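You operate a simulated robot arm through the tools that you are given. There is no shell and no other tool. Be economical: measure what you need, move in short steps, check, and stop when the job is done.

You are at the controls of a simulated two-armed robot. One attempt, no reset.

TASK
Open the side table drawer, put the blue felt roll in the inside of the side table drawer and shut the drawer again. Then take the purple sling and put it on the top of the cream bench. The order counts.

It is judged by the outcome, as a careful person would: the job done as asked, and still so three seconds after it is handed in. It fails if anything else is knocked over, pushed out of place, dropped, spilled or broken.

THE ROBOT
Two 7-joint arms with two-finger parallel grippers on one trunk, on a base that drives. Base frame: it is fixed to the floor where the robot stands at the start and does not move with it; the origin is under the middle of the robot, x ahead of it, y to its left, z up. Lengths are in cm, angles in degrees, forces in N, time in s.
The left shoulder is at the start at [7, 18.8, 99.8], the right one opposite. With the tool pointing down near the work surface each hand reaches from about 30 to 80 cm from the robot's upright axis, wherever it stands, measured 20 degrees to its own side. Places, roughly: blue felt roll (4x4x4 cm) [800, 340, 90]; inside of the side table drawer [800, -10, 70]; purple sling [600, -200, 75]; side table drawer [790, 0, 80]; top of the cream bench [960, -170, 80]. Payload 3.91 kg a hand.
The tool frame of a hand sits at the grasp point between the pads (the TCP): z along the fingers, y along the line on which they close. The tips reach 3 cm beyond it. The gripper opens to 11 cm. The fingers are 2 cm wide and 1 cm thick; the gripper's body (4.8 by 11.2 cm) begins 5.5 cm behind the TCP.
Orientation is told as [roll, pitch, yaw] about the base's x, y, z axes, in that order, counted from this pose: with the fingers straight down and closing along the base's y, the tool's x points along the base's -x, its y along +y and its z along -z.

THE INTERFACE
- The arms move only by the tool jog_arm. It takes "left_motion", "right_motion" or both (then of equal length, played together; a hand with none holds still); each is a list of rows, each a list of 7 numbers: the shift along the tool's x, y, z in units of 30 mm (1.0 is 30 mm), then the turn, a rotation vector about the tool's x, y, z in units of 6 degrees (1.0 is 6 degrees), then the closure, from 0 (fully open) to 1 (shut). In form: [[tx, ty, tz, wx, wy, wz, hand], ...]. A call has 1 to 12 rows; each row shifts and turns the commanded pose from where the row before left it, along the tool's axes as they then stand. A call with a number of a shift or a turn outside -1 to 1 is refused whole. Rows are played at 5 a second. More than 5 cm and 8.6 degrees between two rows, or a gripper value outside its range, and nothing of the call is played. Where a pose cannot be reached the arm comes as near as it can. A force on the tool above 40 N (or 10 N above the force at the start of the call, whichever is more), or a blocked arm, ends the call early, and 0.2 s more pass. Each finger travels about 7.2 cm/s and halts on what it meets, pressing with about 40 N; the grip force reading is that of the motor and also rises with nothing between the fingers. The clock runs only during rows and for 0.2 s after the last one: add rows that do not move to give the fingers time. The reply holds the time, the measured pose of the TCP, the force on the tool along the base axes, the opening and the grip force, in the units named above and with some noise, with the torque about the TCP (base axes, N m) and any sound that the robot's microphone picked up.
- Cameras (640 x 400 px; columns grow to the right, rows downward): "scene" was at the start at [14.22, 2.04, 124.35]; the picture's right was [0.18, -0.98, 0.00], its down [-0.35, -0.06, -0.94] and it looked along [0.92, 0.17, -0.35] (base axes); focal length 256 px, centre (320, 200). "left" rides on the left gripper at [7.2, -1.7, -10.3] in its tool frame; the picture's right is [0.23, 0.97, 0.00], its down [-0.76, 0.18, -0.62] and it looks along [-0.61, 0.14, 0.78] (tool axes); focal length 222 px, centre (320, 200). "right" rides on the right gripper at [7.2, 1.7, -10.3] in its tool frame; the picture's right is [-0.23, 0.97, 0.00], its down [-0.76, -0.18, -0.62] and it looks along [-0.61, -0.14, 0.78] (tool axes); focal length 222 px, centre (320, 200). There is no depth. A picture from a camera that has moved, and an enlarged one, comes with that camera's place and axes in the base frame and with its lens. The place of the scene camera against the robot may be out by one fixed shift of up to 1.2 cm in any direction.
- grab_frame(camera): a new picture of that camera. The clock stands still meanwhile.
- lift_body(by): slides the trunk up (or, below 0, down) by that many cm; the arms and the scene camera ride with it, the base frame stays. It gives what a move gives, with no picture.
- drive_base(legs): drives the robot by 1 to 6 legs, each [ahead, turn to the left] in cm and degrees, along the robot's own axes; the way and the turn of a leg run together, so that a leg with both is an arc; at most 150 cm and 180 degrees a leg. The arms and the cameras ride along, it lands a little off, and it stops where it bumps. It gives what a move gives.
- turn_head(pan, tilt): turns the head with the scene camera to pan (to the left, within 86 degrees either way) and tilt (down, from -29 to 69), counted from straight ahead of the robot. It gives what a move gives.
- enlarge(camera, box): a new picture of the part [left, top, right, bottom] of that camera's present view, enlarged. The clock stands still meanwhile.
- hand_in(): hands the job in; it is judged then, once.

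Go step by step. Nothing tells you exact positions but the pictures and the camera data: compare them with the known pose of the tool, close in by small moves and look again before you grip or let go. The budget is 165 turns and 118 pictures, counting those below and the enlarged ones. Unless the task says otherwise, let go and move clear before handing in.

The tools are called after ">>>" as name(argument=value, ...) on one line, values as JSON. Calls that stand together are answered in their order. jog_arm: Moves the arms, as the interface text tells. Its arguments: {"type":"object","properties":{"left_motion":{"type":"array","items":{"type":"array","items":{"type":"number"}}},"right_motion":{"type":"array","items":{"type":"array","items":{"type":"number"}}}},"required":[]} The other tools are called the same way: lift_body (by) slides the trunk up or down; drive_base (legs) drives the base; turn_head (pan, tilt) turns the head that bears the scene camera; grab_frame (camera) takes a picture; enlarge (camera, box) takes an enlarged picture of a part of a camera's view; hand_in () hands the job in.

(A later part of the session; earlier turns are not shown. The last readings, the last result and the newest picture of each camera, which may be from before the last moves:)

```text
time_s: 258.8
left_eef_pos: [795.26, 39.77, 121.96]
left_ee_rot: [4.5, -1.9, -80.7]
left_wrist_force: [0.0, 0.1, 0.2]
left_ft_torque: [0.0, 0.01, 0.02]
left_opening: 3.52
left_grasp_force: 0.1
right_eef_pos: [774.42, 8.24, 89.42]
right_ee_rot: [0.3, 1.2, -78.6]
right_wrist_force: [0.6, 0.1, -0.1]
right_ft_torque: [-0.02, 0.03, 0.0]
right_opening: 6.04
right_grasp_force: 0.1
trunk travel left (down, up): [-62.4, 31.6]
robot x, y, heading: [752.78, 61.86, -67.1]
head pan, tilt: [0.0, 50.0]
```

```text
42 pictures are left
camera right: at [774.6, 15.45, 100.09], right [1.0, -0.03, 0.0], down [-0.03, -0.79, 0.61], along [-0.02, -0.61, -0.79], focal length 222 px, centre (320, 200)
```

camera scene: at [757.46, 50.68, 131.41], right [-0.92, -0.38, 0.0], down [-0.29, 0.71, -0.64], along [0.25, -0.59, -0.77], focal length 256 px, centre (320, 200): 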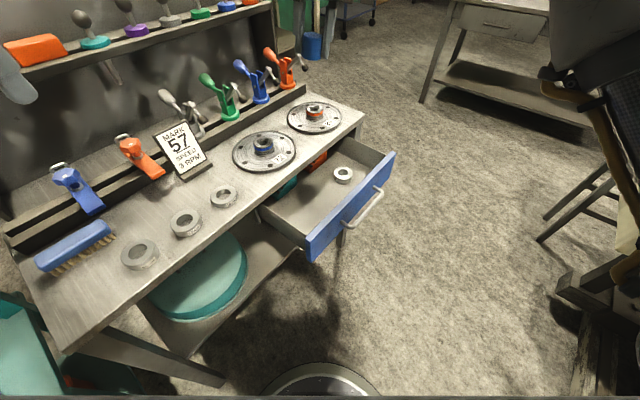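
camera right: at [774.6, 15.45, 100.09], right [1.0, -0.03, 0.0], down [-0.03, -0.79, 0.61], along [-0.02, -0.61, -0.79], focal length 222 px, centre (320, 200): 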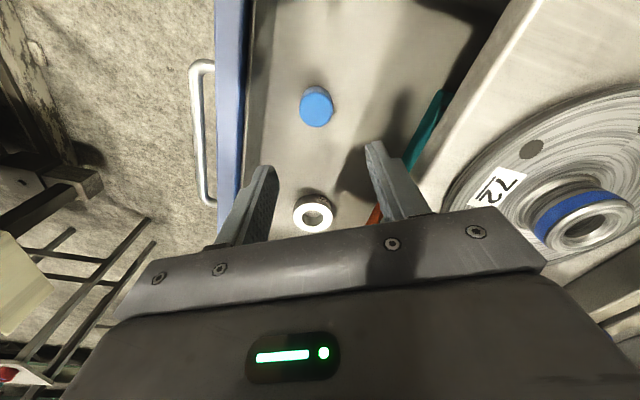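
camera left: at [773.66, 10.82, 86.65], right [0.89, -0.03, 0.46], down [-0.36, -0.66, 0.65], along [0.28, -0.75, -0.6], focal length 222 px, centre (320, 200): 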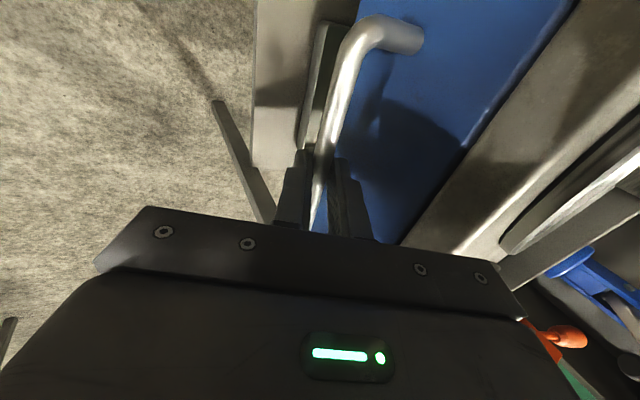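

The roll stands in the drawer. Next: close the right gripper, move it outside the drawer front and push it shut.

>>> jog_arm(right_motion=[[0, 0, -0.9, 0, 0, 0, 0.6], [0, 0, -0.9, 0, 0, 0, 0.8], [0.28, -0.98, 0, 0, 0, 0, 1], [0.28, -0.98, 0, 0, 0, 0, 1], [0.28, -0.98, 0, 0, 0, 0, 1], [0.28, -0.98, 0, 0, 0, 0, 1], [0.28, -0.98, 0, 0, 0, 0, 1], [0.28, -0.98, 0, 0, 0, 0, 1], [0.28, -0.98, 0, 0, 0, 0.9, 1], [0, 0, 0, 0, 0, 1, 1], [0, 0, 0, 0, 0, 1, 1], [0, 0, 0, 0, 0, 1, 1]])

>>> jog_arm(right_motion=[[0, 0, 0, 0, 0, 0.9, 1], [0, 0, 0, -1, 0, 0, 1], [0, 0, 0, -1, 0, 0, 1], [0, 0, 0, -1, 0, 0, 1], [0, 0, 0, -1, 0, 0, 1], [0, 0, 0, -1, 0, 0, 1], [0, 0, 0, 0, 0, 0, 1]])

>>> grab_frame(camera="scene")

>>> grab_frame(camera="right")

```text
time_s: 261.4
left_eef_pos: [795.25, 39.78, 121.86]
left_ee_rot: [4.5, -1.8, -80.7]
left_wrist_force: [0.4, -0.8, 0.3]
left_ft_torque: [0.01, 0.03, 0.02]
left_opening: 3.5
left_grasp_force: 0.0
right_eef_pos: [770.37, 8.38, 94.96]
right_ee_rot: [0.4, 1.1, -78.5]
right_wrist_force: [-0.2, 0.0, 0.0]
right_ft_torque: [0.03, 0.04, 0.03]
right_opening: 0.02
right_grasp_force: 37.2
right hand out of reach, approached as far as the arm can: row 4, 5, 6, 7, 8, 9, 10, 11, 12
trunk travel left (down, up): [-62.4, 31.6]
robot x, y, heading: [752.86, 62.1, -67.5]
head pan, tilt: [0.0, 50.0]
```

```text
time_s: 263.0
left_eef_pos: [795.35, 39.89, 121.94]
left_ee_rot: [4.4, -1.8, -80.7]
left_wrist_force: [-0.2, -0.4, -0.4]
left_ft_torque: [-0.05, 0.01, 0.0]
left_opening: 3.52
left_grasp_force: 0.1
right_eef_pos: [770.52, 8.13, 95.01]
right_ee_rot: [30.5, 1.2, -78.5]
right_wrist_force: [-0.2, 0.0, 0.2]
right_ft_torque: [0.01, 0.02, -0.01]
right_opening: 0.01
right_grasp_force: 37.7
right hand out of reach, approached as far as the arm can: row 1, 2
trunk travel left (down, up): [-62.4, 31.6]
robot x, y, heading: [752.63, 62.24, -67.4]
head pan, tilt: [0.0, 50.0]
```

```text
41 pictures are left
camera scene: at [757.51, 50.72, 131.41], right [-0.92, -0.38, 0.0], down [-0.29, 0.71, -0.64], along [0.25, -0.59, -0.77], focal length 256 px, centre (320, 200)
```

scene: 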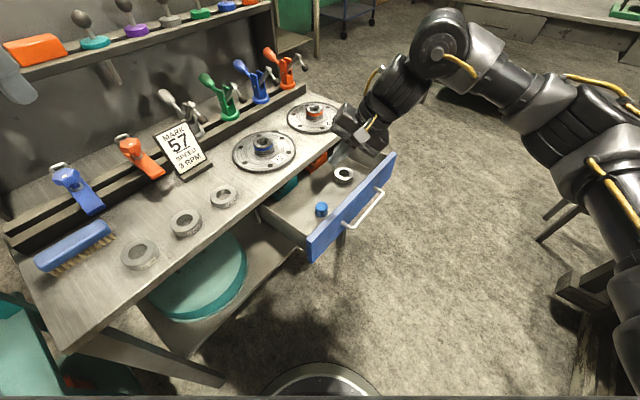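

```text
40 pictures are left
camera right: at [765.37, 14.15, 104.97], right [0.87, -0.06, 0.49], down [-0.31, -0.85, 0.43], along [0.39, -0.53, -0.76], focal length 222 px, centre (320, 200)
```

right: 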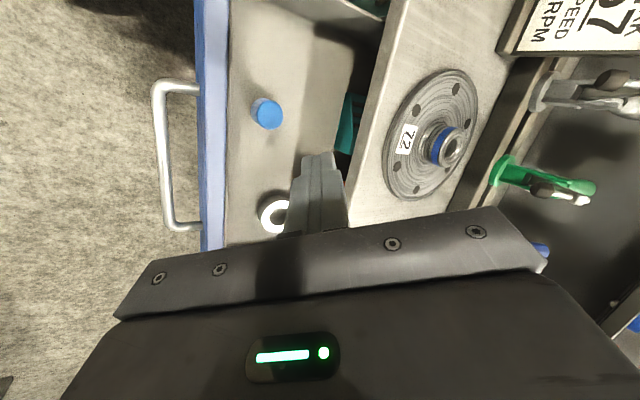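

The right wrist hit a joint limit. I'll untilt, yaw the other way, and move it out over the handle side.

>>> jog_arm(right_motion=[[0, 0, 0, 1, 0, -0.9, 1], [0, 0, 0, 1, 0, -0.9, 1], [0, 0, 0, 1, 0, -0.9, 1], [0, 0, 0, 1, 0, -0.9, 1], [0, 0, 0, 1, 0, -0.9, 1], [0.96, -0.56, 0, 0, 0, 0, 1], [0.96, -0.56, 0, 0, 0, 0, 1], [0.96, -0.56, 0, 0, 0, 0, 1], [0.96, -0.56, 0, 0, 0, 0, 1], [0.96, -0.56, 0, 0, 0, 0, 1], [0.96, -0.56, 0, 0, 0, 0, 1], [0, 0, 0, 0, 0, 0, 1]])

>>> grab_frame(camera="scene")

```text
time_s: 265.6
left_eef_pos: [795.32, 39.74, 121.98]
left_ee_rot: [4.4, -1.6, -80.7]
left_wrist_force: [-0.3, -0.2, -1.0]
left_ft_torque: [0.0, -0.01, 0.03]
left_opening: 3.5
left_grasp_force: 0.2
right_eef_pos: [751.97, 14.18, 93.53]
right_ee_rot: [-1.2, -5.7, -52.7]
right_wrist_force: [0.5, -0.7, 0.8]
right_ft_torque: [0.0, 0.04, 0.01]
right_opening: 0.0
right_grasp_force: 37.7
right hand out of reach, approached as far as the arm can: row 10, 11
trunk travel left (down, up): [-62.4, 31.6]
robot x, y, heading: [752.18, 61.91, -67.6]
head pan, tilt: [0.0, 50.0]
```

```text
39 pictures are left
camera scene: at [757.54, 50.69, 131.41], right [-0.92, -0.38, 0.0], down [-0.29, 0.71, -0.64], along [0.24, -0.59, -0.77], focal length 256 px, centre (320, 200)
```

scene: 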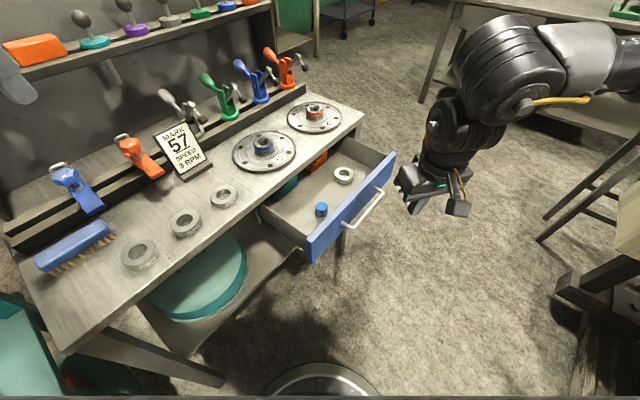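

The hand is outside the handle. Lowering to bar height.

>>> jog_arm(right_motion=[[-0.18, -0.25, 0.9, 0, 0, 0, 1], [-0.18, -0.25, 0.9, 0, 0, 0, 1], [-0.18, -0.25, 0.9, 0, 0, 0, 1], [-0.18, -0.25, 0.9, 0, 0, 0, 1], [-0.18, -0.25, 0.9, 0, 0, 0, 1], [0, 0, 0.4, 0, 0, 0, 1], [0, 0, 0, 0, 0, 0, 1]])

>>> enlarge(camera="scene", box=[260, 120, 500, 270])

```text
time_s: 267.2
left_eef_pos: [795.38, 39.8, 121.91]
left_ee_rot: [4.5, -1.8, -80.7]
left_wrist_force: [-0.3, 0.9, -0.1]
left_ft_torque: [0.01, -0.03, -0.02]
left_opening: 3.5
left_grasp_force: 0.1
right_eef_pos: [751.35, 8.25, 79.16]
right_ee_rot: [-1.1, -5.8, -52.7]
right_wrist_force: [0.3, 0.5, 0.0]
right_ft_torque: [-0.02, -0.01, -0.01]
right_opening: 0.01
right_grasp_force: 37.4
trunk travel left (down, up): [-62.4, 31.6]
robot x, y, heading: [752.54, 61.98, -67.7]
head pan, tilt: [0.0, 50.0]
```

```text
2.67 times, centred on (380, 195) of scene
camera zoom: at [757.45, 50.7, 131.41], right [-0.92, -0.38, 0.0], down [-0.29, 0.71, -0.64], along [0.25, -0.59, -0.77], focal length 683 px, centre (160, 213)
```

zoom: 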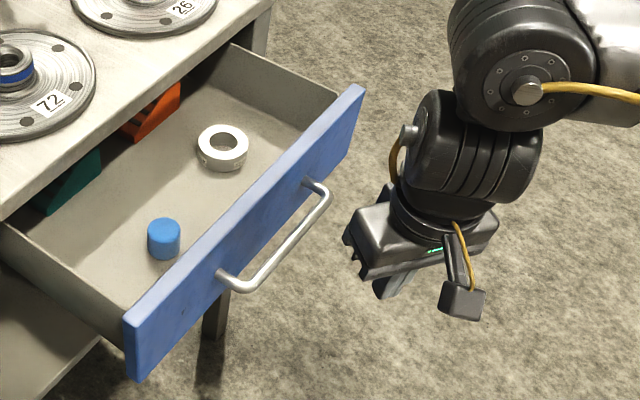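

Aligned with the bar. Lower 1 cm more and push the drawer in steadily.

>>> jog_arm(right_motion=[[-0.6, 0.42, 0.2, 0, 0, 0, 1], [-0.6, 0.42, 0.2, 0, 0, 0, 1], [-0.6, 0.42, 0, 0, 0, 0, 1], [-0.5, 0.35, 0, 0, 0, 0, 1], [-0.5, 0.35, 0, 0, 0, 0, 1], [-0.5, 0.35, 0, 0, 0, 0, 1], [-0.5, 0.35, 0, 0, 0, 0, 1], [-0.5, 0.35, 0, 0, 0, 0, 1], [-0.5, 0.35, 0, 0, 0, 0, 1]])

>>> enlarge(camera="scene", box=[220, 100, 460, 250])

```text
time_s: 269.2
left_eef_pos: [795.42, 39.8, 121.93]
left_ee_rot: [4.4, -1.7, -80.7]
left_wrist_force: [0.5, 0.0, -0.4]
left_ft_torque: [0.0, -0.01, 0.0]
left_opening: 3.53
left_grasp_force: 0.0
right_eef_pos: [768.2, 2.97, 79.29]
right_ee_rot: [-1.2, -5.8, -52.7]
right_wrist_force: [0.7, -0.4, -0.8]
right_ft_torque: [0.01, 0.01, 0.03]
right_opening: 0.0
right_grasp_force: 37.6
trunk travel left (down, up): [-62.4, 31.6]
robot x, y, heading: [752.55, 61.73, -67.6]
head pan, tilt: [0.0, 50.0]
```

```text
2.67 times, centred on (340, 175) of scene
camera zoom: at [757.55, 50.7, 131.41], right [-0.92, -0.38, 0.0], down [-0.29, 0.71, -0.64], along [0.24, -0.59, -0.77], focal length 683 px, centre (267, 267)
```

zoom: 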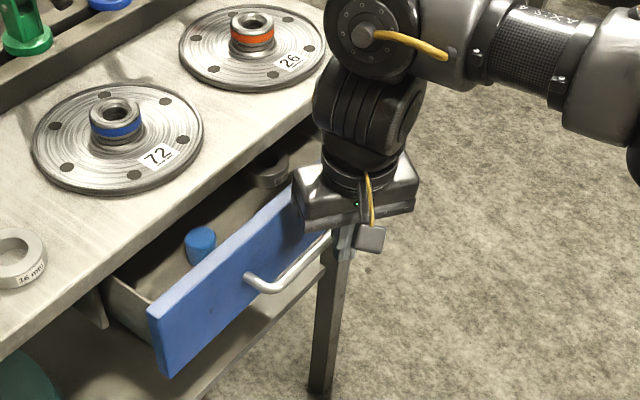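

Working; roll remains upright. Continue with the remaining ~9 cm.

>>> jog_arm(right_motion=[[-0.4, 0.28, 0.1, 0, 0, 0, 1], [-0.4, 0.28, 0.1, 0, 0, 0, 1], [-0.4, 0.28, 0.1, 0, 0, 0, 1], [-0.4, 0.28, 0, 0, 0, 0, 1], [-0.4, 0.28, 0, 0, 0, 0, 1], [-0.3, 0.21, 0, 0, 0, 0, 1], [-0.2, 0.14, 0, 0, 0, 0, 1]])

>>> enlarge(camera="scene", box=[220, 100, 420, 225])

```text
time_s: 270.7
left_eef_pos: [795.19, 39.77, 122.03]
left_ee_rot: [4.5, -1.8, -80.7]
left_wrist_force: [0.0, -0.4, 0.0]
left_ft_torque: [0.01, 0.0, 0.0]
left_opening: 3.53
left_grasp_force: 0.0
right_eef_pos: [775.82, 0.44, 78.58]
right_ee_rot: [-1.5, -5.1, -52.8]
right_wrist_force: [-1.8, 0.7, 1.0]
right_ft_torque: [-0.11, -0.16, 0.04]
right_opening: 0.0
right_grasp_force: 38.0
trunk travel left (down, up): [-62.4, 31.6]
robot x, y, heading: [752.22, 61.84, -67.8]
head pan, tilt: [0.0, 50.0]
stopped in row 7 (right hand): the force on the tool passed its limit (the readings are from after the stop); the commanded pose is now the measured one
```

```text
3.20 times, centred on (320, 162) of scene
camera zoom: at [757.35, 50.78, 131.43], right [-0.92, -0.38, 0.0], down [-0.29, 0.71, -0.64], along [0.24, -0.59, -0.77], focal length 819 px, centre (320, 320)
```

zoom: 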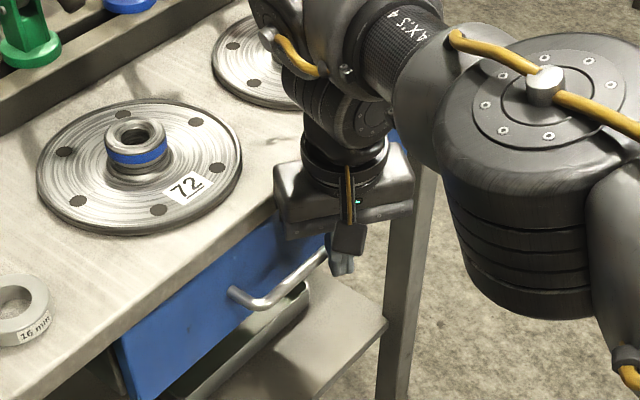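

The drawer hit its stop. Backing the hand off and checking closure.

>>> jog_arm(right_motion=[[0.6, -0.42, 0, 0, 0, 0, 1], [0.7, -0.49, 0, 0, 0, 0, 1], [0.8, -0.57, 0, 0, 0, 0, 1], [0.8, -0.57, 0, 0, 0, 0, 1], [0, 0, -0.9, 0, 0, 0, 1], [0, 0, -0.9, 0, 0, 0, 1], [0, 0, -0.9, 0, 0, 0, 1], [0, 0, -0.9, 0, 0, 0, 1], [0, 0, -0.9, 0, 0, 0, 1], [0, 0, -0.9, 0, 0, 0, 1]])

>>> grab_frame(camera="scene")

```text
time_s: 272.9
left_eef_pos: [795.37, 39.71, 121.97]
left_ee_rot: [4.5, -1.7, -80.8]
left_wrist_force: [-0.6, 0.9, -0.8]
left_ft_torque: [0.02, -0.01, -0.01]
left_opening: 3.53
left_grasp_force: 0.1
right_eef_pos: [765.12, 5.06, 94.12]
right_ee_rot: [-1.4, -5.2, -52.8]
right_wrist_force: [-1.3, 0.0, 0.3]
right_ft_torque: [-0.05, 0.0, 0.02]
right_opening: 0.01
right_grasp_force: 36.9
trunk travel left (down, up): [-62.4, 31.6]
robot x, y, heading: [752.76, 62.6, -67.8]
head pan, tilt: [0.0, 50.0]
```

```text
35 pictures are left
camera scene: at [757.42, 50.8, 131.42], right [-0.92, -0.38, 0.0], down [-0.29, 0.71, -0.64], along [0.24, -0.59, -0.77], focal length 256 px, centre (320, 200)
```

scene: 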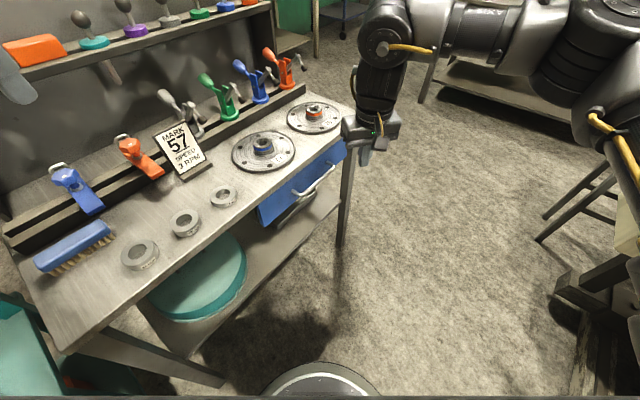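

>>> enlarge(camera="scene", box=[230, 110, 380, 235])

```text
3.20 times, centred on (305, 172) of scene
camera zoom: at [757.42, 50.8, 131.42], right [-0.92, -0.38, 0.0], down [-0.29, 0.71, -0.64], along [0.24, -0.59, -0.77], focal length 819 px, centre (368, 288)
```

zoom: 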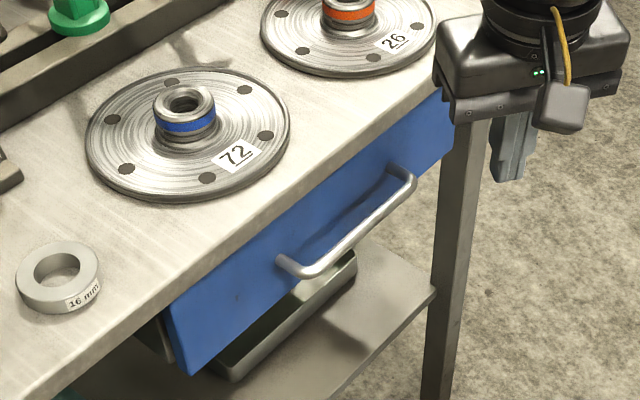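

The bar is back at its original position, so the drawer is shut. Next: raise the trunk, turn along the lane and drive back toward the metal table for the purple sling.

>>> lift_body(by=28)

>>> drive_base(legs=[[0, -34.7]])

>>> drive_base(legs=[[110, 0], [92, 0]])

>>> turn_head(pan=-60, tilt=35)

>>> grab_frame(camera="scene")

```text
time_s: 275.8
left_eef_pos: [795.16, 39.82, 149.92]
left_ee_rot: [4.4, -1.7, -80.7]
left_wrist_force: [1.5, -0.5, 0.1]
left_ft_torque: [-0.01, 0.0, -0.05]
left_opening: 3.53
left_grasp_force: 0.0
right_eef_pos: [765.14, 4.95, 122.06]
right_ee_rot: [-1.5, -5.1, -52.6]
right_wrist_force: [-0.1, 0.4, 0.3]
right_ft_torque: [0.0, -0.03, 0.0]
right_opening: 0.0
right_grasp_force: 37.2
trunk travel left (down, up): [-90.4, 3.6]
robot x, y, heading: [752.66, 62.23, -67.5]
head pan, tilt: [0.0, 50.0]
```

```text
time_s: 277.8
left_eef_pos: [775.02, 19.32, 149.84]
left_ee_rot: [4.4, -1.8, -115.5]
left_wrist_force: [0.5, 0.2, -0.2]
left_ft_torque: [0.02, -0.02, 0.01]
left_opening: 3.52
left_grasp_force: 0.0
right_eef_pos: [730.41, 7.97, 122.06]
right_ee_rot: [-1.5, -5.1, -87.5]
right_wrist_force: [-0.2, -0.3, -0.1]
right_ft_torque: [0.02, -0.01, -0.02]
right_opening: 0.0
right_grasp_force: 37.7
trunk travel left (down, up): [-90.4, 3.6]
robot x, y, heading: [752.46, 62.12, -102.4]
head pan, tilt: [0.0, 50.0]
```

```text
time_s: 287.9
left_eef_pos: [730.11, -178.49, 149.9]
left_ee_rot: [4.6, -1.8, -115.9]
left_wrist_force: [-0.1, 1.2, -0.7]
left_ft_torque: [-0.01, 0.01, 0.01]
left_opening: 3.51
left_grasp_force: 0.3
right_eef_pos: [685.49, -189.42, 122.05]
right_ee_rot: [-1.5, -5.2, -87.8]
right_wrist_force: [0.1, 0.1, 0.2]
right_ft_torque: [-0.04, 0.01, -0.02]
right_opening: 0.02
right_grasp_force: 37.4
trunk travel left (down, up): [-90.4, 3.6]
robot x, y, heading: [707.67, -135.58, -102.6]
head pan, tilt: [0.0, 50.0]
```

```text
time_s: 289.2
left_eef_pos: [730.15, -178.48, 149.98]
left_ee_rot: [4.5, -1.8, -115.9]
left_wrist_force: [-0.2, -0.6, -0.8]
left_ft_torque: [-0.02, 0.03, -0.01]
left_opening: 3.5
left_grasp_force: 0.0
right_eef_pos: [685.58, -189.56, 121.94]
right_ee_rot: [-1.6, -5.2, -87.9]
right_wrist_force: [-0.2, 0.3, -0.6]
right_ft_torque: [0.02, 0.04, -0.03]
right_opening: 0.0
right_grasp_force: 38.0
trunk travel left (down, up): [-90.4, 3.6]
robot x, y, heading: [707.94, -135.44, -102.7]
head pan, tilt: [-60.0, 35.0]
```

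```text
33 pictures are left
camera scene: at [698.59, -142.71, 161.59], right [-0.3, 0.95, 0.0], down [0.55, 0.17, -0.82], along [-0.78, -0.24, -0.57], focal length 256 px, centre (320, 200)
```

scene: 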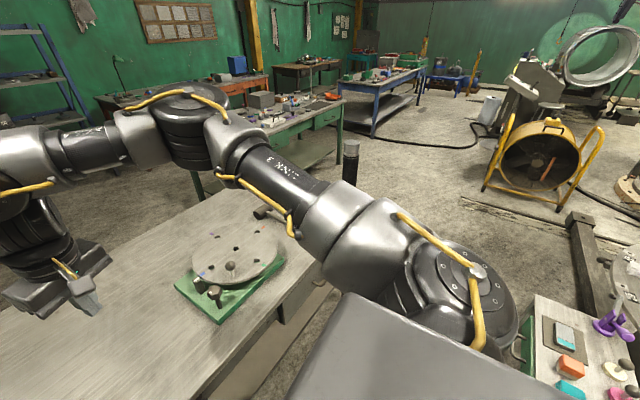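

Turn right into the aisle and drive back toward the front of the metal table.

>>> drive_base(legs=[[0, -85]])

>>> drive_base(legs=[[80, 0], [0, -8]])

>>> turn_head(pan=0, tilt=45)

>>> grab_frame(camera="scene")

```text
time_s: 293.2
left_eef_pos: [667.08, -161.1, 149.92]
left_ee_rot: [4.4, -1.8, 158.6]
left_wrist_force: [-0.5, -0.4, -0.4]
left_ft_torque: [-0.01, 0.01, 0.0]
left_opening: 3.51
left_grasp_force: 0.1
right_eef_pos: [652.45, -117.53, 122.13]
right_ee_rot: [-1.5, -5.2, -173.1]
right_wrist_force: [0.0, 0.4, 0.0]
right_ft_torque: [-0.01, 0.0, 0.0]
right_opening: 0.0
right_grasp_force: 37.8
trunk travel left (down, up): [-90.4, 3.6]
robot x, y, heading: [708.26, -135.38, 172.2]
head pan, tilt: [-60.0, 35.0]
```

```text
time_s: 298.1
left_eef_pos: [585.3, -144.53, 149.88]
left_ee_rot: [4.3, -1.8, 150.7]
left_wrist_force: [-0.2, -0.3, -1.4]
left_ft_torque: [0.04, -0.01, 0.01]
left_opening: 3.53
left_grasp_force: 0.0
right_eef_pos: [576.91, -99.16, 122.12]
right_ee_rot: [-1.7, -5.2, 178.8]
right_wrist_force: [0.7, 0.7, 0.4]
right_ft_torque: [0.0, -0.01, -0.01]
right_opening: 0.01
right_grasp_force: 37.3
trunk travel left (down, up): [-90.4, 3.6]
robot x, y, heading: [629.44, -124.38, 164.1]
head pan, tilt: [-60.0, 35.0]
```

```text
time_s: 299.4
left_eef_pos: [585.29, -144.03, 149.92]
left_ee_rot: [4.3, -1.7, 150.8]
left_wrist_force: [-0.3, -0.4, -0.2]
left_ft_torque: [0.01, 0.01, -0.02]
left_opening: 3.54
left_grasp_force: 0.1
right_eef_pos: [576.86, -98.8, 122.07]
right_ee_rot: [-1.5, -5.1, 178.8]
right_wrist_force: [-0.1, 0.7, -0.3]
right_ft_torque: [-0.01, -0.07, 0.03]
right_opening: 0.0
right_grasp_force: 37.0
trunk travel left (down, up): [-90.4, 3.6]
robot x, y, heading: [629.67, -124.05, 163.9]
head pan, tilt: [0.0, 45.0]
```

```text
32 pictures are left
camera scene: at [616.89, -120.45, 160.11], right [0.28, 0.96, 0.0], down [0.68, -0.2, -0.71], along [-0.68, 0.2, -0.71], focal length 256 px, centre (320, 200)
```

scene: 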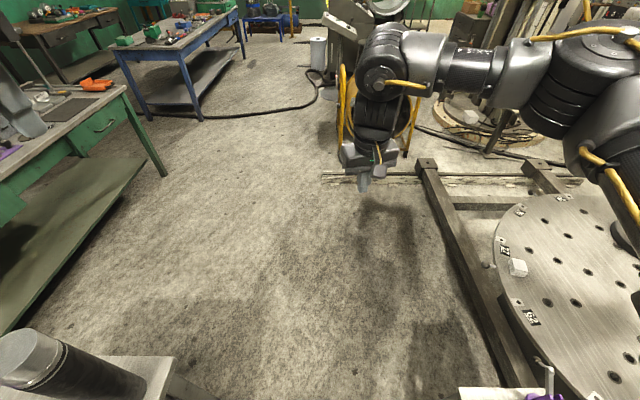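

Clear floor ahead. Drive out of the aisle and around to the front of the metal table.

>>> drive_base(legs=[[84, 0], [0, 90], [66, 0]])

>>> drive_base(legs=[[0, 90]])

>>> turn_head(pan=-8, tilt=40)

>>> grab_frame(camera="scene")

```text
time_s: 310.9
left_eef_pos: [550.35, -208.17, 150.0]
left_ee_rot: [4.5, -1.7, -119.6]
left_wrist_force: [0.2, -0.1, -0.4]
left_ft_torque: [0.0, -0.01, -0.01]
left_opening: 3.51
left_grasp_force: 0.1
right_eef_pos: [505.07, -216.5, 122.14]
right_ee_rot: [-1.6, -5.2, -91.3]
right_wrist_force: [0.9, -0.4, 0.5]
right_ft_torque: [-0.01, 0.0, 0.03]
right_opening: 0.02
right_grasp_force: 37.9
trunk travel left (down, up): [-90.4, 3.6]
robot x, y, heading: [531.18, -164.18, -106.6]
head pan, tilt: [0.0, 45.0]
```

```text
time_s: 315.1
left_eef_pos: [575.29, -145.0, 150.1]
left_ee_rot: [4.5, -1.6, -30.0]
left_wrist_force: [-0.9, -0.1, 0.1]
left_ft_torque: [0.01, 0.02, -0.01]
left_opening: 3.55
left_grasp_force: 0.1
right_eef_pos: [583.19, -190.3, 121.96]
right_ee_rot: [-1.4, -5.2, -1.8]
right_wrist_force: [0.1, 0.6, 0.2]
right_ft_torque: [-0.01, 0.0, 0.02]
right_opening: 0.0
right_grasp_force: 38.1
trunk travel left (down, up): [-90.4, 3.6]
robot x, y, heading: [530.99, -164.04, -16.9]
head pan, tilt: [0.0, 45.0]
```

```text
time_s: 315.8
left_eef_pos: [575.18, -144.9, 149.87]
left_ee_rot: [4.5, -1.9, -29.9]
left_wrist_force: [1.0, -0.6, -0.4]
left_ft_torque: [0.02, 0.0, 0.01]
left_opening: 3.52
left_grasp_force: 0.0
right_eef_pos: [583.22, -190.2, 122.05]
right_ee_rot: [-1.5, -5.1, -1.7]
right_wrist_force: [-0.1, -0.3, 0.5]
right_ft_torque: [0.0, -0.01, -0.02]
right_opening: 0.01
right_grasp_force: 37.5
trunk travel left (down, up): [-90.4, 3.6]
robot x, y, heading: [531.44, -164.38, -16.8]
head pan, tilt: [-8.0, 40.0]
```

```text
31 pictures are left
camera scene: at [543.49, -168.71, 160.83], right [-0.42, -0.91, 0.0], down [-0.58, 0.27, -0.77], along [0.7, -0.32, -0.64], focal length 256 px, centre (320, 200)
```

scene: 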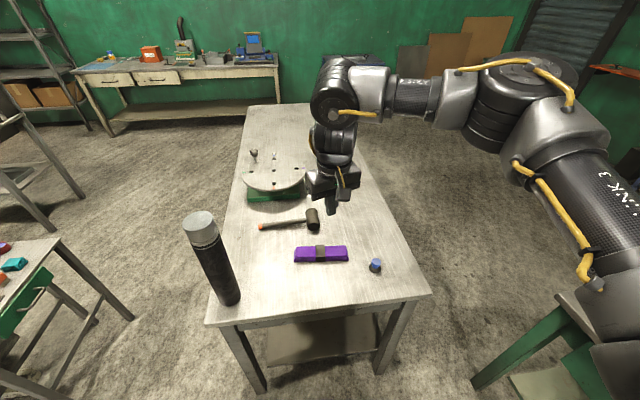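

The purple sling lies at about [599,-194] along the direction 65°, bottle well left. Drive 12 cm closer, open the right gripper and yaw it to close across the sling.

>>> drive_base(legs=[[12, 0]])

>>> jog_arm(right_motion=[[0, 0, 0, 0, 0, -0.95, 0.7], [0, 0, 0, 0, 0, -0.95, 0.4], [0, 0, 0, 0, 0, -0.95, 0.2], [0, 0, 0, 0, 0, -0.95, 0], [0, 0, 0, 0, 0, -0.95, 0], [0, 0, 0, 0, 0, -0.95, 0], [0, 0, 0, 0, 0, -0.95, 0], [0, 0, 0, 0, 0, -0.95, 0], [0, 0, 0, 0, 0, -0.95, 0], [0, 0, 0, 0, 0, -0.95, 0], [0, 0, 0, 0, 0, -0.95, 0], [0, 0, 0, 0, 0, -0.75, 0]])

>>> grab_frame(camera="right")

>>> enlarge(camera="scene", box=[220, 170, 460, 320])

```text
time_s: 317.0
left_eef_pos: [585.31, -147.9, 150.29]
left_ee_rot: [4.6, -2.4, -30.0]
left_wrist_force: [-1.5, -0.1, 0.9]
left_ft_torque: [-0.04, -0.11, 0.0]
left_opening: 3.53
left_grasp_force: 0.1
right_eef_pos: [593.49, -193.35, 122.67]
right_ee_rot: [-1.6, -5.7, -1.8]
right_wrist_force: [-0.3, 0.5, 0.3]
right_ft_torque: [-0.03, -0.08, -0.01]
right_opening: 0.0
right_grasp_force: 37.8
trunk travel left (down, up): [-90.4, 3.6]
robot x, y, heading: [542.56, -167.46, -16.9]
head pan, tilt: [-8.0, 40.0]
```

```text
time_s: 319.6
left_eef_pos: [586.54, -148.45, 149.98]
left_ee_rot: [4.5, -1.9, -29.9]
left_wrist_force: [0.8, -0.2, 0.5]
left_ft_torque: [-0.01, -0.02, 0.02]
left_opening: 3.51
left_grasp_force: 0.0
right_eef_pos: [594.51, -193.56, 122.04]
right_ee_rot: [-5.4, -0.7, 65.5]
right_wrist_force: [-0.7, 0.6, 0.5]
right_ft_torque: [0.04, -0.02, 0.0]
right_opening: 10.98
right_grasp_force: 0.2
trunk travel left (down, up): [-90.4, 3.6]
robot x, y, heading: [542.17, -167.18, -16.3]
head pan, tilt: [-8.0, 40.0]
```

```text
30 pictures are left
camera right: at [589.02, -199.28, 132.25], right [-0.79, 0.61, -0.09], down [0.42, 0.64, 0.65], along [0.45, 0.47, -0.76], focal length 222 px, centre (320, 200)
```

right: 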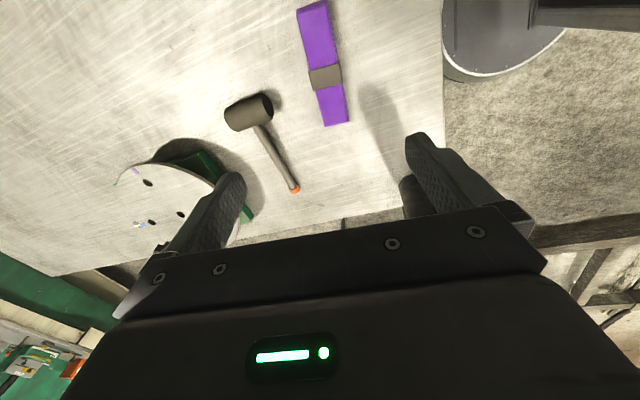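

```text
2.67 times, centred on (340, 245) of scene
camera zoom: at [554.83, -172.09, 160.83], right [-0.42, -0.91, 0.0], down [-0.58, 0.27, -0.77], along [0.7, -0.32, -0.64], focal length 683 px, centre (267, 80)
```

zoom: 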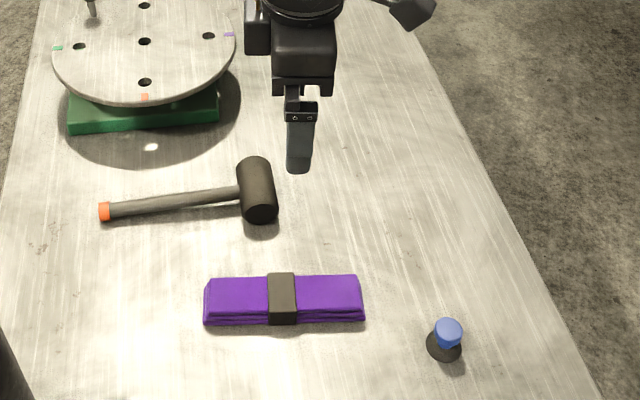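

Sling centre ≈[598.1,-193.9]. Level the hand, centre on it and descend to ~9 cm above.

>>> jog_arm(right_motion=[[-0.2, -0.57, 0, -0.45, 0, -0.1, 0], [-0.2, -0.57, 0, -0.45, 0, -0.1, 0], [0, 0, 1, 0, 0, 0, 0], [0, 0, 1, 0, 0, 0, 0], [0, 0, 1, 0, 0, 0, 0], [0, 0, 1, 0, 0, 0, 0], [0, 0, 1, 0, 0, 0, 0], [0, 0, 1, 0, 0, 0, 0], [0, 0, 1, 0, 0, 0, 0], [0, 0, 1, 0, 0, 0, 0], [0, 0, 1, 0, 0, 0, 0], [0, 0, 0, 0, 0, 0, 0]])

>>> grab_frame(camera="right")

>>> enlarge(camera="scene", box=[240, 170, 440, 295])

```text
time_s: 322.2
left_eef_pos: [586.43, -148.24, 149.95]
left_ee_rot: [4.6, -1.9, -29.9]
left_wrist_force: [0.0, 0.8, -0.6]
left_ft_torque: [0.01, 0.0, -0.03]
left_opening: 3.54
left_grasp_force: 0.1
right_eef_pos: [598.26, -193.6, 95.32]
right_ee_rot: [0.0, -0.5, 66.5]
right_wrist_force: [-1.5, -0.4, 0.3]
right_ft_torque: [0.01, 0.02, 0.01]
right_opening: 11.01
right_grasp_force: 0.1
trunk travel left (down, up): [-90.4, 3.6]
robot x, y, heading: [542.62, -167.45, -16.9]
head pan, tilt: [-8.0, 40.0]
```

```text
28 pictures are left
camera right: at [593.74, -199.82, 105.65], right [-0.8, 0.6, 0.0], down [0.46, 0.62, 0.63], along [0.37, 0.51, -0.78], focal length 222 px, centre (320, 200)
```

right: 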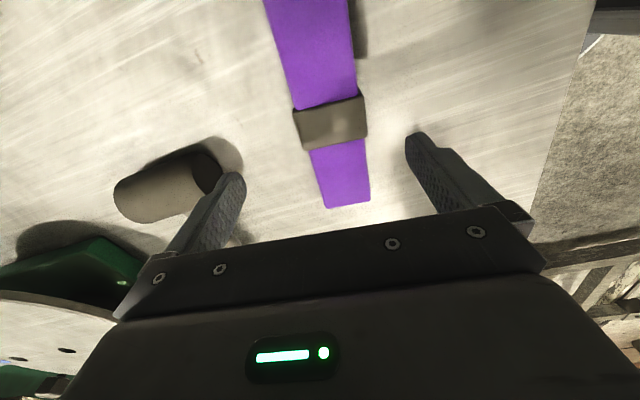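

```text
3.20 times, centred on (340, 232) of scene
camera zoom: at [554.86, -172.08, 160.83], right [-0.42, -0.91, 0.0], down [-0.58, 0.27, -0.77], along [0.7, -0.32, -0.64], focal length 819 px, centre (256, 96)
```

zoom: 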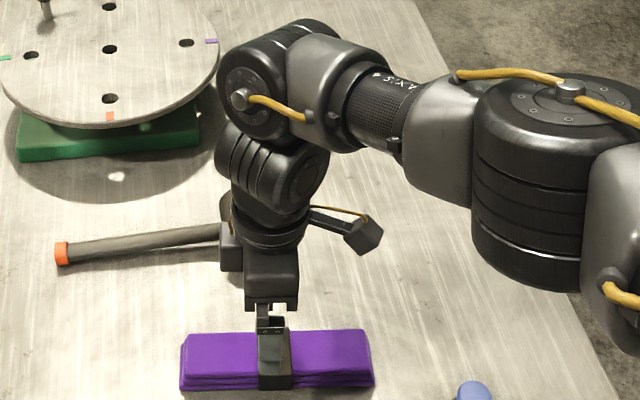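

Well aligned; the mallet is just outside one finger, so I'll narrow the opening to 9 cm, shift 1 cm and descend until near the table.

>>> jog_arm(right_motion=[[0, 0.35, 0, 0, 0, 0, 0.18], [0, 0, 0.7, 0, 0, 0, 0.18], [0, 0, 0.7, 0, 0, 0, 0.18], [0, 0, 0.6, 0, 0, 0, 0.18], [0, 0, 0.3, 0, 0, 0, 0.18], [0, 0, 0.2, 0, 0, 0, 0.18], [0, 0, 0.2, 0, 0, 0, 0.18], [0, 0, 0.2, 0, 0, 0, 0.18], [0, 0, 0, 0, 0, 0, 0.18]])

>>> grab_frame(camera="right")

```text
time_s: 323.9
left_eef_pos: [586.29, -148.28, 150.14]
left_ee_rot: [4.5, -2.0, -29.9]
left_wrist_force: [0.1, 0.1, 0.6]
left_ft_torque: [0.0, 0.02, -0.01]
left_opening: 3.52
left_grasp_force: 0.0
right_eef_pos: [597.58, -193.18, 88.1]
right_ee_rot: [-0.2, -0.6, 66.6]
right_wrist_force: [-8.9, 1.1, 32.5]
right_ft_torque: [0.41, 1.88, 0.01]
right_opening: 9.44
right_grasp_force: 4.6
trunk travel left (down, up): [-90.4, 3.6]
robot x, y, heading: [542.6, -167.74, -16.7]
head pan, tilt: [-8.0, 40.0]
stopped in row 8 (right hand): the force on the tool passed its limit (the readings are from after the stop); the commanded pose is now the measured one
```

```text
26 pictures are left
camera right: at [592.95, -199.33, 98.37], right [-0.8, 0.59, 0.0], down [0.46, 0.62, 0.63], along [0.38, 0.51, -0.77], focal length 222 px, centre (320, 200)
```

right: 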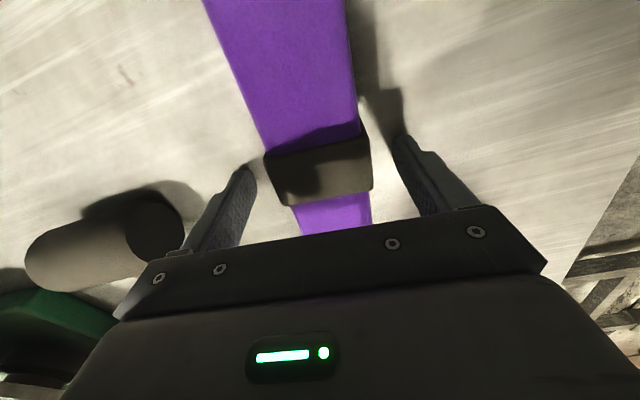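

Tips touch the tabletop with the sling between the fingers. Lift 0.4 cm and close.

>>> jog_arm(right_motion=[[0, 0, -0.14, 0, 0, 0, 0.18], [0, 0, 0, 0, 0, 0, 0.35], [0, 0, 0, 0, 0, 0, 0.55], [0, 0, 0, 0, 0, 0, 0.7], [0, 0, 0, 0, 0, 0, 0.7], [0, 0, 0, 0, 0, 0, 0.7], [0, 0, -0.3, 0, 0, 0, 0.7], [0, 0, -0.7, 0, 0, 0, 0.7], [0, 0, -0.9, 0, 0, 0, 0.7]])

>>> grab_frame(camera="right")

```text
time_s: 325.9
left_eef_pos: [586.62, -148.45, 149.98]
left_ee_rot: [4.6, -1.8, -29.9]
left_wrist_force: [-0.9, 0.6, 0.5]
left_ft_torque: [0.02, 0.04, 0.02]
left_opening: 3.5
left_grasp_force: 0.1
right_eef_pos: [597.47, -193.33, 93.76]
right_ee_rot: [-0.3, -0.7, 66.6]
right_wrist_force: [-0.9, 0.4, -2.4]
right_ft_torque: [0.02, -0.05, 0.0]
right_opening: 5.57
right_grasp_force: 39.9
trunk travel left (down, up): [-90.4, 3.6]
robot x, y, heading: [542.44, -167.46, -16.7]
head pan, tilt: [-8.0, 40.0]
```

```text
25 pictures are left
camera right: at [592.96, -199.5, 104.13], right [-0.8, 0.6, 0.0], down [0.46, 0.62, 0.63], along [0.38, 0.51, -0.77], focal length 222 px, centre (320, 200)
```

right: 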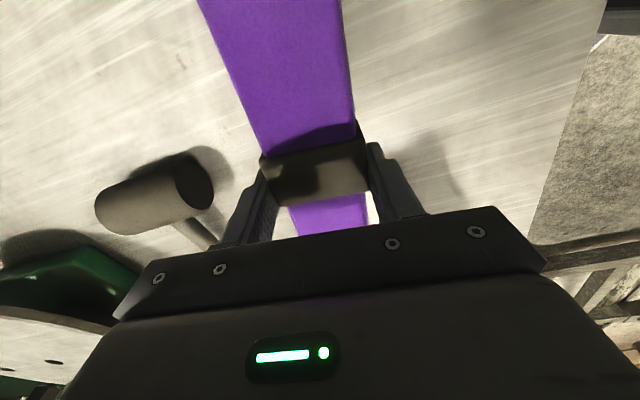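

Sling held firmly. Lifting it clear.

>>> jog_arm(right_motion=[[0, 0, -0.97, 0, 0, 0, 0.7], [0, 0, -0.97, 0, 0, 0, 0.7], [0, 0, -0.97, 0, 0, 0, 0.7], [0, 0, -0.97, 0, 0, 0, 0.7], [0, 0, -0.97, 0, 0, 0, 0.7], [0, 0, -0.97, 0, 0, 0, 0.7], [0, 0, -0.97, 0, 0, 0, 0.7], [0, 0, -0.97, 0, 0, 0, 0.7], [0, 0, -0.97, 0, 0, 0, 0.7], [0, 0, -0.97, 0, 0, 0, 0.7], [0, 0, -0.97, 0, 0, 0, 0.7], [0, 0, 0, 0, 0, 0, 0.7]])

>>> drive_base(legs=[[-22, 0]])

>>> grab_frame(camera="scene")

```text
time_s: 328.5
left_eef_pos: [586.65, -148.56, 149.87]
left_ee_rot: [4.5, -1.8, -29.9]
left_wrist_force: [-0.8, 0.2, -0.4]
left_ft_torque: [-0.02, -0.01, -0.02]
left_opening: 3.49
left_grasp_force: 0.0
right_eef_pos: [597.36, -193.62, 125.77]
right_ee_rot: [-0.3, -0.7, 66.5]
right_wrist_force: [-0.2, -0.3, -2.4]
right_ft_torque: [0.03, 0.0, -0.05]
right_opening: 5.56
right_grasp_force: 40.0
trunk travel left (down, up): [-90.4, 3.6]
robot x, y, heading: [542.45, -167.47, -16.8]
head pan, tilt: [-8.0, 40.0]
```

```text
time_s: 330.1
left_eef_pos: [566.27, -142.39, 149.75]
left_ee_rot: [4.4, -1.7, -29.7]
left_wrist_force: [0.4, -0.8, 0.1]
left_ft_torque: [0.01, 0.01, 0.0]
left_opening: 3.51
left_grasp_force: 0.1
right_eef_pos: [576.99, -187.43, 125.56]
right_ee_rot: [0.0, -0.6, 66.6]
right_wrist_force: [0.1, 0.3, -3.1]
right_ft_torque: [0.05, 0.01, 0.02]
right_opening: 5.56
right_grasp_force: 40.2
trunk travel left (down, up): [-90.4, 3.6]
robot x, y, heading: [521.39, -161.16, -16.4]
head pan, tilt: [-8.0, 40.0]
```

```text
24 pictures are left
camera scene: at [534.68, -166.04, 160.76], right [-0.42, -0.91, 0.0], down [-0.59, 0.27, -0.76], along [0.69, -0.32, -0.65], focal length 256 px, centre (320, 200)
```

scene: 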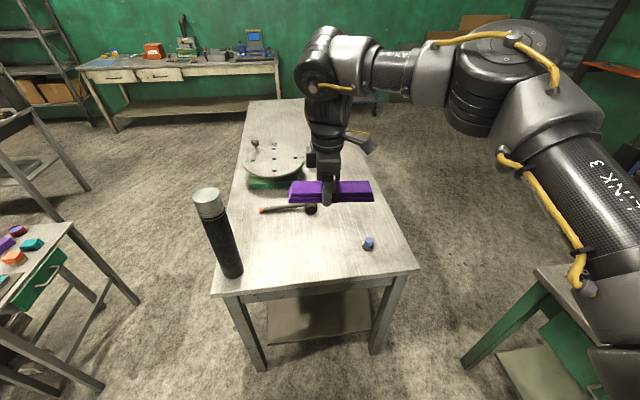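

Sling secured, table undisturbed. Turn left, move over to the aisle line, turn back and drive through to the cream bench.

>>> drive_base(legs=[[0, 89.7], [65, 0], [0, -89.3]])

>>> turn_head(pan=0, tilt=40)

>>> grab_frame(camera="scene")

```text
time_s: 341.3
left_eef_pos: [585.6, -80.92, 149.98]
left_ee_rot: [4.4, -1.8, -30.4]
left_wrist_force: [-0.2, -0.5, -0.4]
left_ft_torque: [-0.01, 0.01, 0.02]
left_opening: 3.55
left_grasp_force: 0.1
right_eef_pos: [596.02, -126.34, 125.85]
right_ee_rot: [-0.3, -0.7, 66.1]
right_wrist_force: [0.4, -0.2, -1.9]
right_ft_torque: [0.02, -0.01, 0.0]
right_opening: 5.56
right_grasp_force: 40.1
trunk travel left (down, up): [-90.4, 3.6]
robot x, y, heading: [541.26, -99.26, -17.3]
head pan, tilt: [-8.0, 40.0]
```

```text
time_s: 342.0
left_eef_pos: [585.6, -80.82, 149.97]
left_ee_rot: [4.6, -1.7, -30.5]
left_wrist_force: [-0.2, -1.1, 0.0]
left_ft_torque: [0.0, 0.02, -0.06]
left_opening: 3.51
left_grasp_force: 0.1
right_eef_pos: [596.01, -126.34, 125.79]
right_ee_rot: [-0.2, -0.6, 66.1]
right_wrist_force: [0.0, -0.2, -2.6]
right_ft_torque: [0.03, -0.04, -0.02]
right_opening: 5.58
right_grasp_force: 39.8
trunk travel left (down, up): [-90.4, 3.6]
robot x, y, heading: [541.19, -100.03, -17.0]
head pan, tilt: [0.0, 40.0]
```

```text
23 pictures are left
camera scene: at [554.2, -103.27, 160.82], right [-0.3, -0.96, 0.0], down [-0.61, 0.19, -0.77], along [0.73, -0.23, -0.64], focal length 256 px, centre (320, 200)
```

scene: 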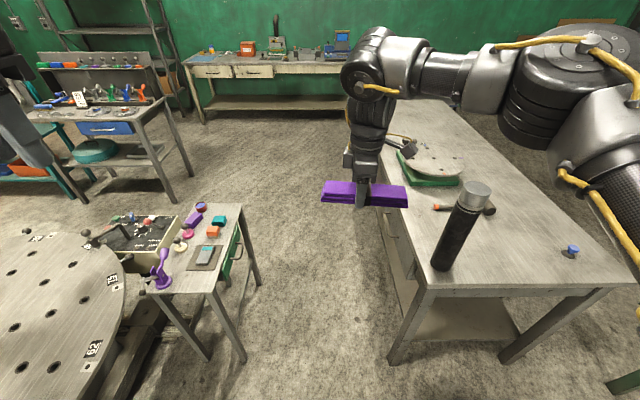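

On the aisle centre line. Drive straight through toward the bench.

>>> drive_base(legs=[[0, 1.5], [120, 0]])

>>> drive_base(legs=[[120, 0]])

>>> grab_frame(camera="scene")

```text
time_s: 348.4
left_eef_pos: [700.19, -110.55, 150.03]
left_ee_rot: [4.5, -1.9, -28.0]
left_wrist_force: [-0.9, -0.7, 0.5]
left_ft_torque: [0.02, -0.03, -0.01]
left_opening: 3.56
left_grasp_force: 0.1
right_eef_pos: [712.53, -155.37, 125.87]
right_ee_rot: [-0.3, -0.7, 68.4]
right_wrist_force: [0.4, 0.3, -3.5]
right_ft_torque: [0.03, -0.01, 0.01]
right_opening: 5.57
right_grasp_force: 39.9
trunk travel left (down, up): [-90.4, 3.6]
robot x, y, heading: [656.45, -131.18, -15.0]
head pan, tilt: [0.0, 40.0]
```

```text
time_s: 354.6
left_eef_pos: [816.82, -141.79, 150.14]
left_ee_rot: [4.5, -1.9, -28.3]
left_wrist_force: [0.2, 0.1, -0.7]
left_ft_torque: [0.0, -0.06, 0.01]
left_opening: 3.54
left_grasp_force: 0.1
right_eef_pos: [828.87, -186.75, 125.95]
right_ee_rot: [-0.3, -0.8, 68.3]
right_wrist_force: [0.8, -0.4, -2.9]
right_ft_torque: [0.03, -0.02, 0.03]
right_opening: 5.57
right_grasp_force: 40.4
trunk travel left (down, up): [-90.4, 3.6]
robot x, y, heading: [773.63, -162.68, -15.2]
head pan, tilt: [0.0, 40.0]
```

```text
22 pictures are left
camera scene: at [786.24, -165.35, 160.84], right [-0.26, -0.97, 0.0], down [-0.62, 0.17, -0.77], along [0.74, -0.2, -0.64], focal length 256 px, centre (320, 200)
```

scene: 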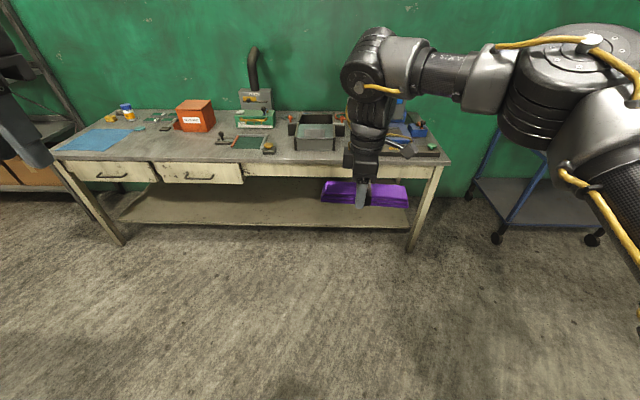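

>>> enlarge(camera="scene", box=[40, 80, 456, 190])

```text
1.54 times, centred on (248, 135) of scene
camera zoom: at [786.24, -165.35, 160.84], right [-0.26, -0.97, 0.0], down [-0.62, 0.17, -0.77], along [0.74, -0.2, -0.64], focal length 394 px, centre (431, 300)
```

zoom: 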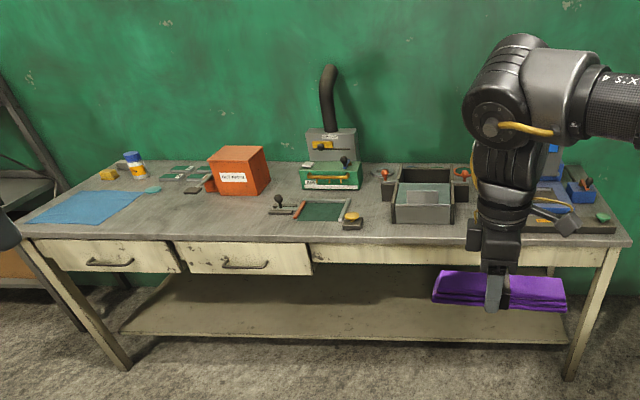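

There's a clear spot on the bench front between the blue mat and the small gadget, centre ≈[950,-113]. Driving to face it.

>>> drive_base(legs=[[0, 49.5], [130, 0], [0, -50]])

>>> turn_head(pan=-3, tilt=45)

>>> grab_frame(camera="scene")

```text
time_s: 365.7
left_eef_pos: [923.89, -65.87, 150.0]
left_ee_rot: [4.3, -1.9, -27.9]
left_wrist_force: [0.6, 0.2, 0.2]
left_ft_torque: [-0.04, -0.03, -0.02]
left_opening: 3.51
left_grasp_force: 0.1
right_eef_pos: [936.16, -110.76, 125.95]
right_ee_rot: [-0.2, -0.6, 68.5]
right_wrist_force: [0.0, 0.6, -2.3]
right_ft_torque: [0.05, -0.04, 0.03]
right_opening: 5.57
right_grasp_force: 39.8
trunk travel left (down, up): [-90.4, 3.6]
robot x, y, heading: [880.45, -86.72, -14.6]
head pan, tilt: [0.0, 40.0]
```

```text
time_s: 366.3
left_eef_pos: [923.85, -65.94, 150.01]
left_ee_rot: [4.5, -1.8, -27.9]
left_wrist_force: [0.1, 0.3, 0.0]
left_ft_torque: [-0.03, 0.0, -0.02]
left_opening: 3.5
left_grasp_force: 0.1
right_eef_pos: [936.19, -110.86, 125.84]
right_ee_rot: [-0.2, -0.8, 68.7]
right_wrist_force: [-0.1, 0.1, -2.4]
right_ft_torque: [0.01, 0.0, -0.03]
right_opening: 5.58
right_grasp_force: 40.0
trunk travel left (down, up): [-90.4, 3.6]
robot x, y, heading: [879.94, -86.4, -14.6]
head pan, tilt: [-3.0, 45.0]
```

```text
20 pictures are left
camera scene: at [892.98, -89.86, 160.1], right [-0.3, -0.95, 0.0], down [-0.67, 0.21, -0.71], along [0.67, -0.22, -0.71], focal length 256 px, centre (320, 200)
```

scene: 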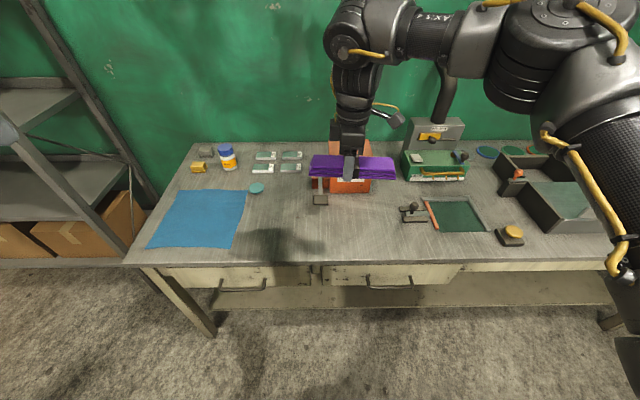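

The spot below my hand is clear. Drive 11 cm forward, then lower the sling.

>>> drive_base(legs=[[11, 0]])

>>> jog_arm(right_motion=[[0, 0, 0.97, 0, 0, 0, 0.7], [0, 0, 0.97, 0, 0, 0, 0.7], [0, 0, 0.97, 0, 0, 0, 0.7], [0, 0, 0.97, 0, 0, 0, 0.7], [0, 0, 0.97, 0, 0, 0, 0.7], [0, 0, 0.97, 0, 0, 0, 0.7], [0, 0, 0.97, 0, 0, 0, 0.7], [0, 0, 0.97, 0, 0, 0, 0.7], [0, 0, 0.97, 0, 0, 0, 0.7], [0, 0, 0, 0, 0, 0, 0.7]])

>>> grab_frame(camera="right")

>>> enlarge(camera="scene", box=[220, 140, 460, 290])

```text
time_s: 367.5
left_eef_pos: [932.63, -68.22, 150.62]
left_ee_rot: [4.7, -2.7, -27.9]
left_wrist_force: [-1.1, 0.2, 1.1]
left_ft_torque: [0.0, -0.06, 0.02]
left_opening: 3.54
left_grasp_force: 0.2
right_eef_pos: [945.26, -113.22, 126.59]
right_ee_rot: [-1.1, -0.9, 68.7]
right_wrist_force: [-0.1, 0.6, -0.9]
right_ft_torque: [0.03, -0.04, -0.04]
right_opening: 5.56
right_grasp_force: 40.1
trunk travel left (down, up): [-90.4, 3.6]
robot x, y, heading: [891.11, -89.4, -14.8]
head pan, tilt: [-3.0, 45.0]
```

```text
time_s: 369.7
left_eef_pos: [933.76, -68.57, 150.21]
left_ee_rot: [4.6, -2.1, -28.0]
left_wrist_force: [-0.1, -0.5, 0.2]
left_ft_torque: [-0.03, 0.01, 0.0]
left_opening: 3.52
left_grasp_force: 0.1
right_eef_pos: [946.66, -113.19, 100.05]
right_ee_rot: [-0.7, -0.8, 68.7]
right_wrist_force: [-0.9, 0.1, -2.0]
right_ft_torque: [0.01, 0.0, 0.0]
right_opening: 5.57
right_grasp_force: 39.8
trunk travel left (down, up): [-90.4, 3.6]
robot x, y, heading: [890.65, -89.7, -15.0]
head pan, tilt: [-3.0, 45.0]
```

```text
19 pictures are left
camera right: at [942.27, -119.48, 110.32], right [-0.83, 0.56, -0.01], down [0.43, 0.64, 0.63], along [0.36, 0.52, -0.77], focal length 222 px, centre (320, 200)
```

right: 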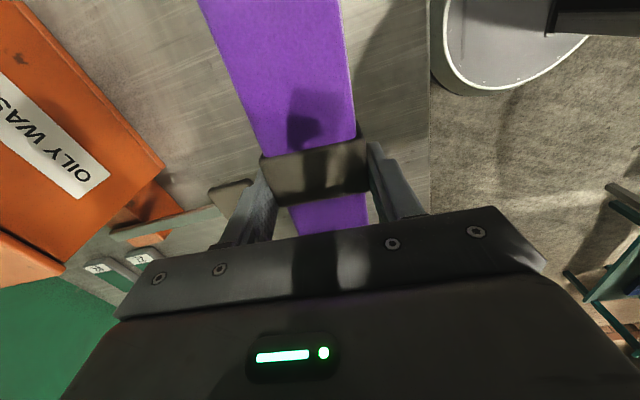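

```text
2.67 times, centred on (340, 215) of scene
camera zoom: at [903.53, -92.65, 160.1], right [-0.3, -0.95, 0.0], down [-0.67, 0.22, -0.71], along [0.67, -0.22, -0.71], focal length 683 px, centre (267, 160)
```

zoom: 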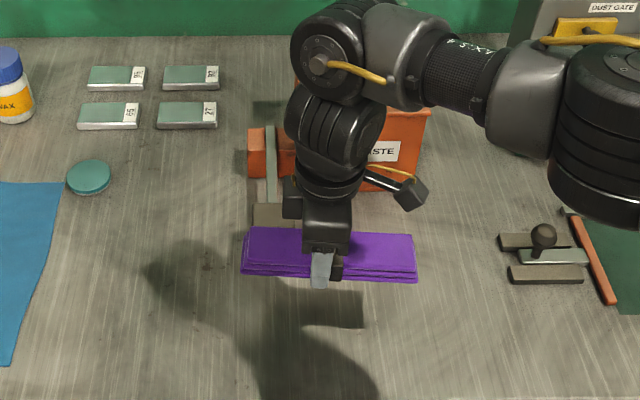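

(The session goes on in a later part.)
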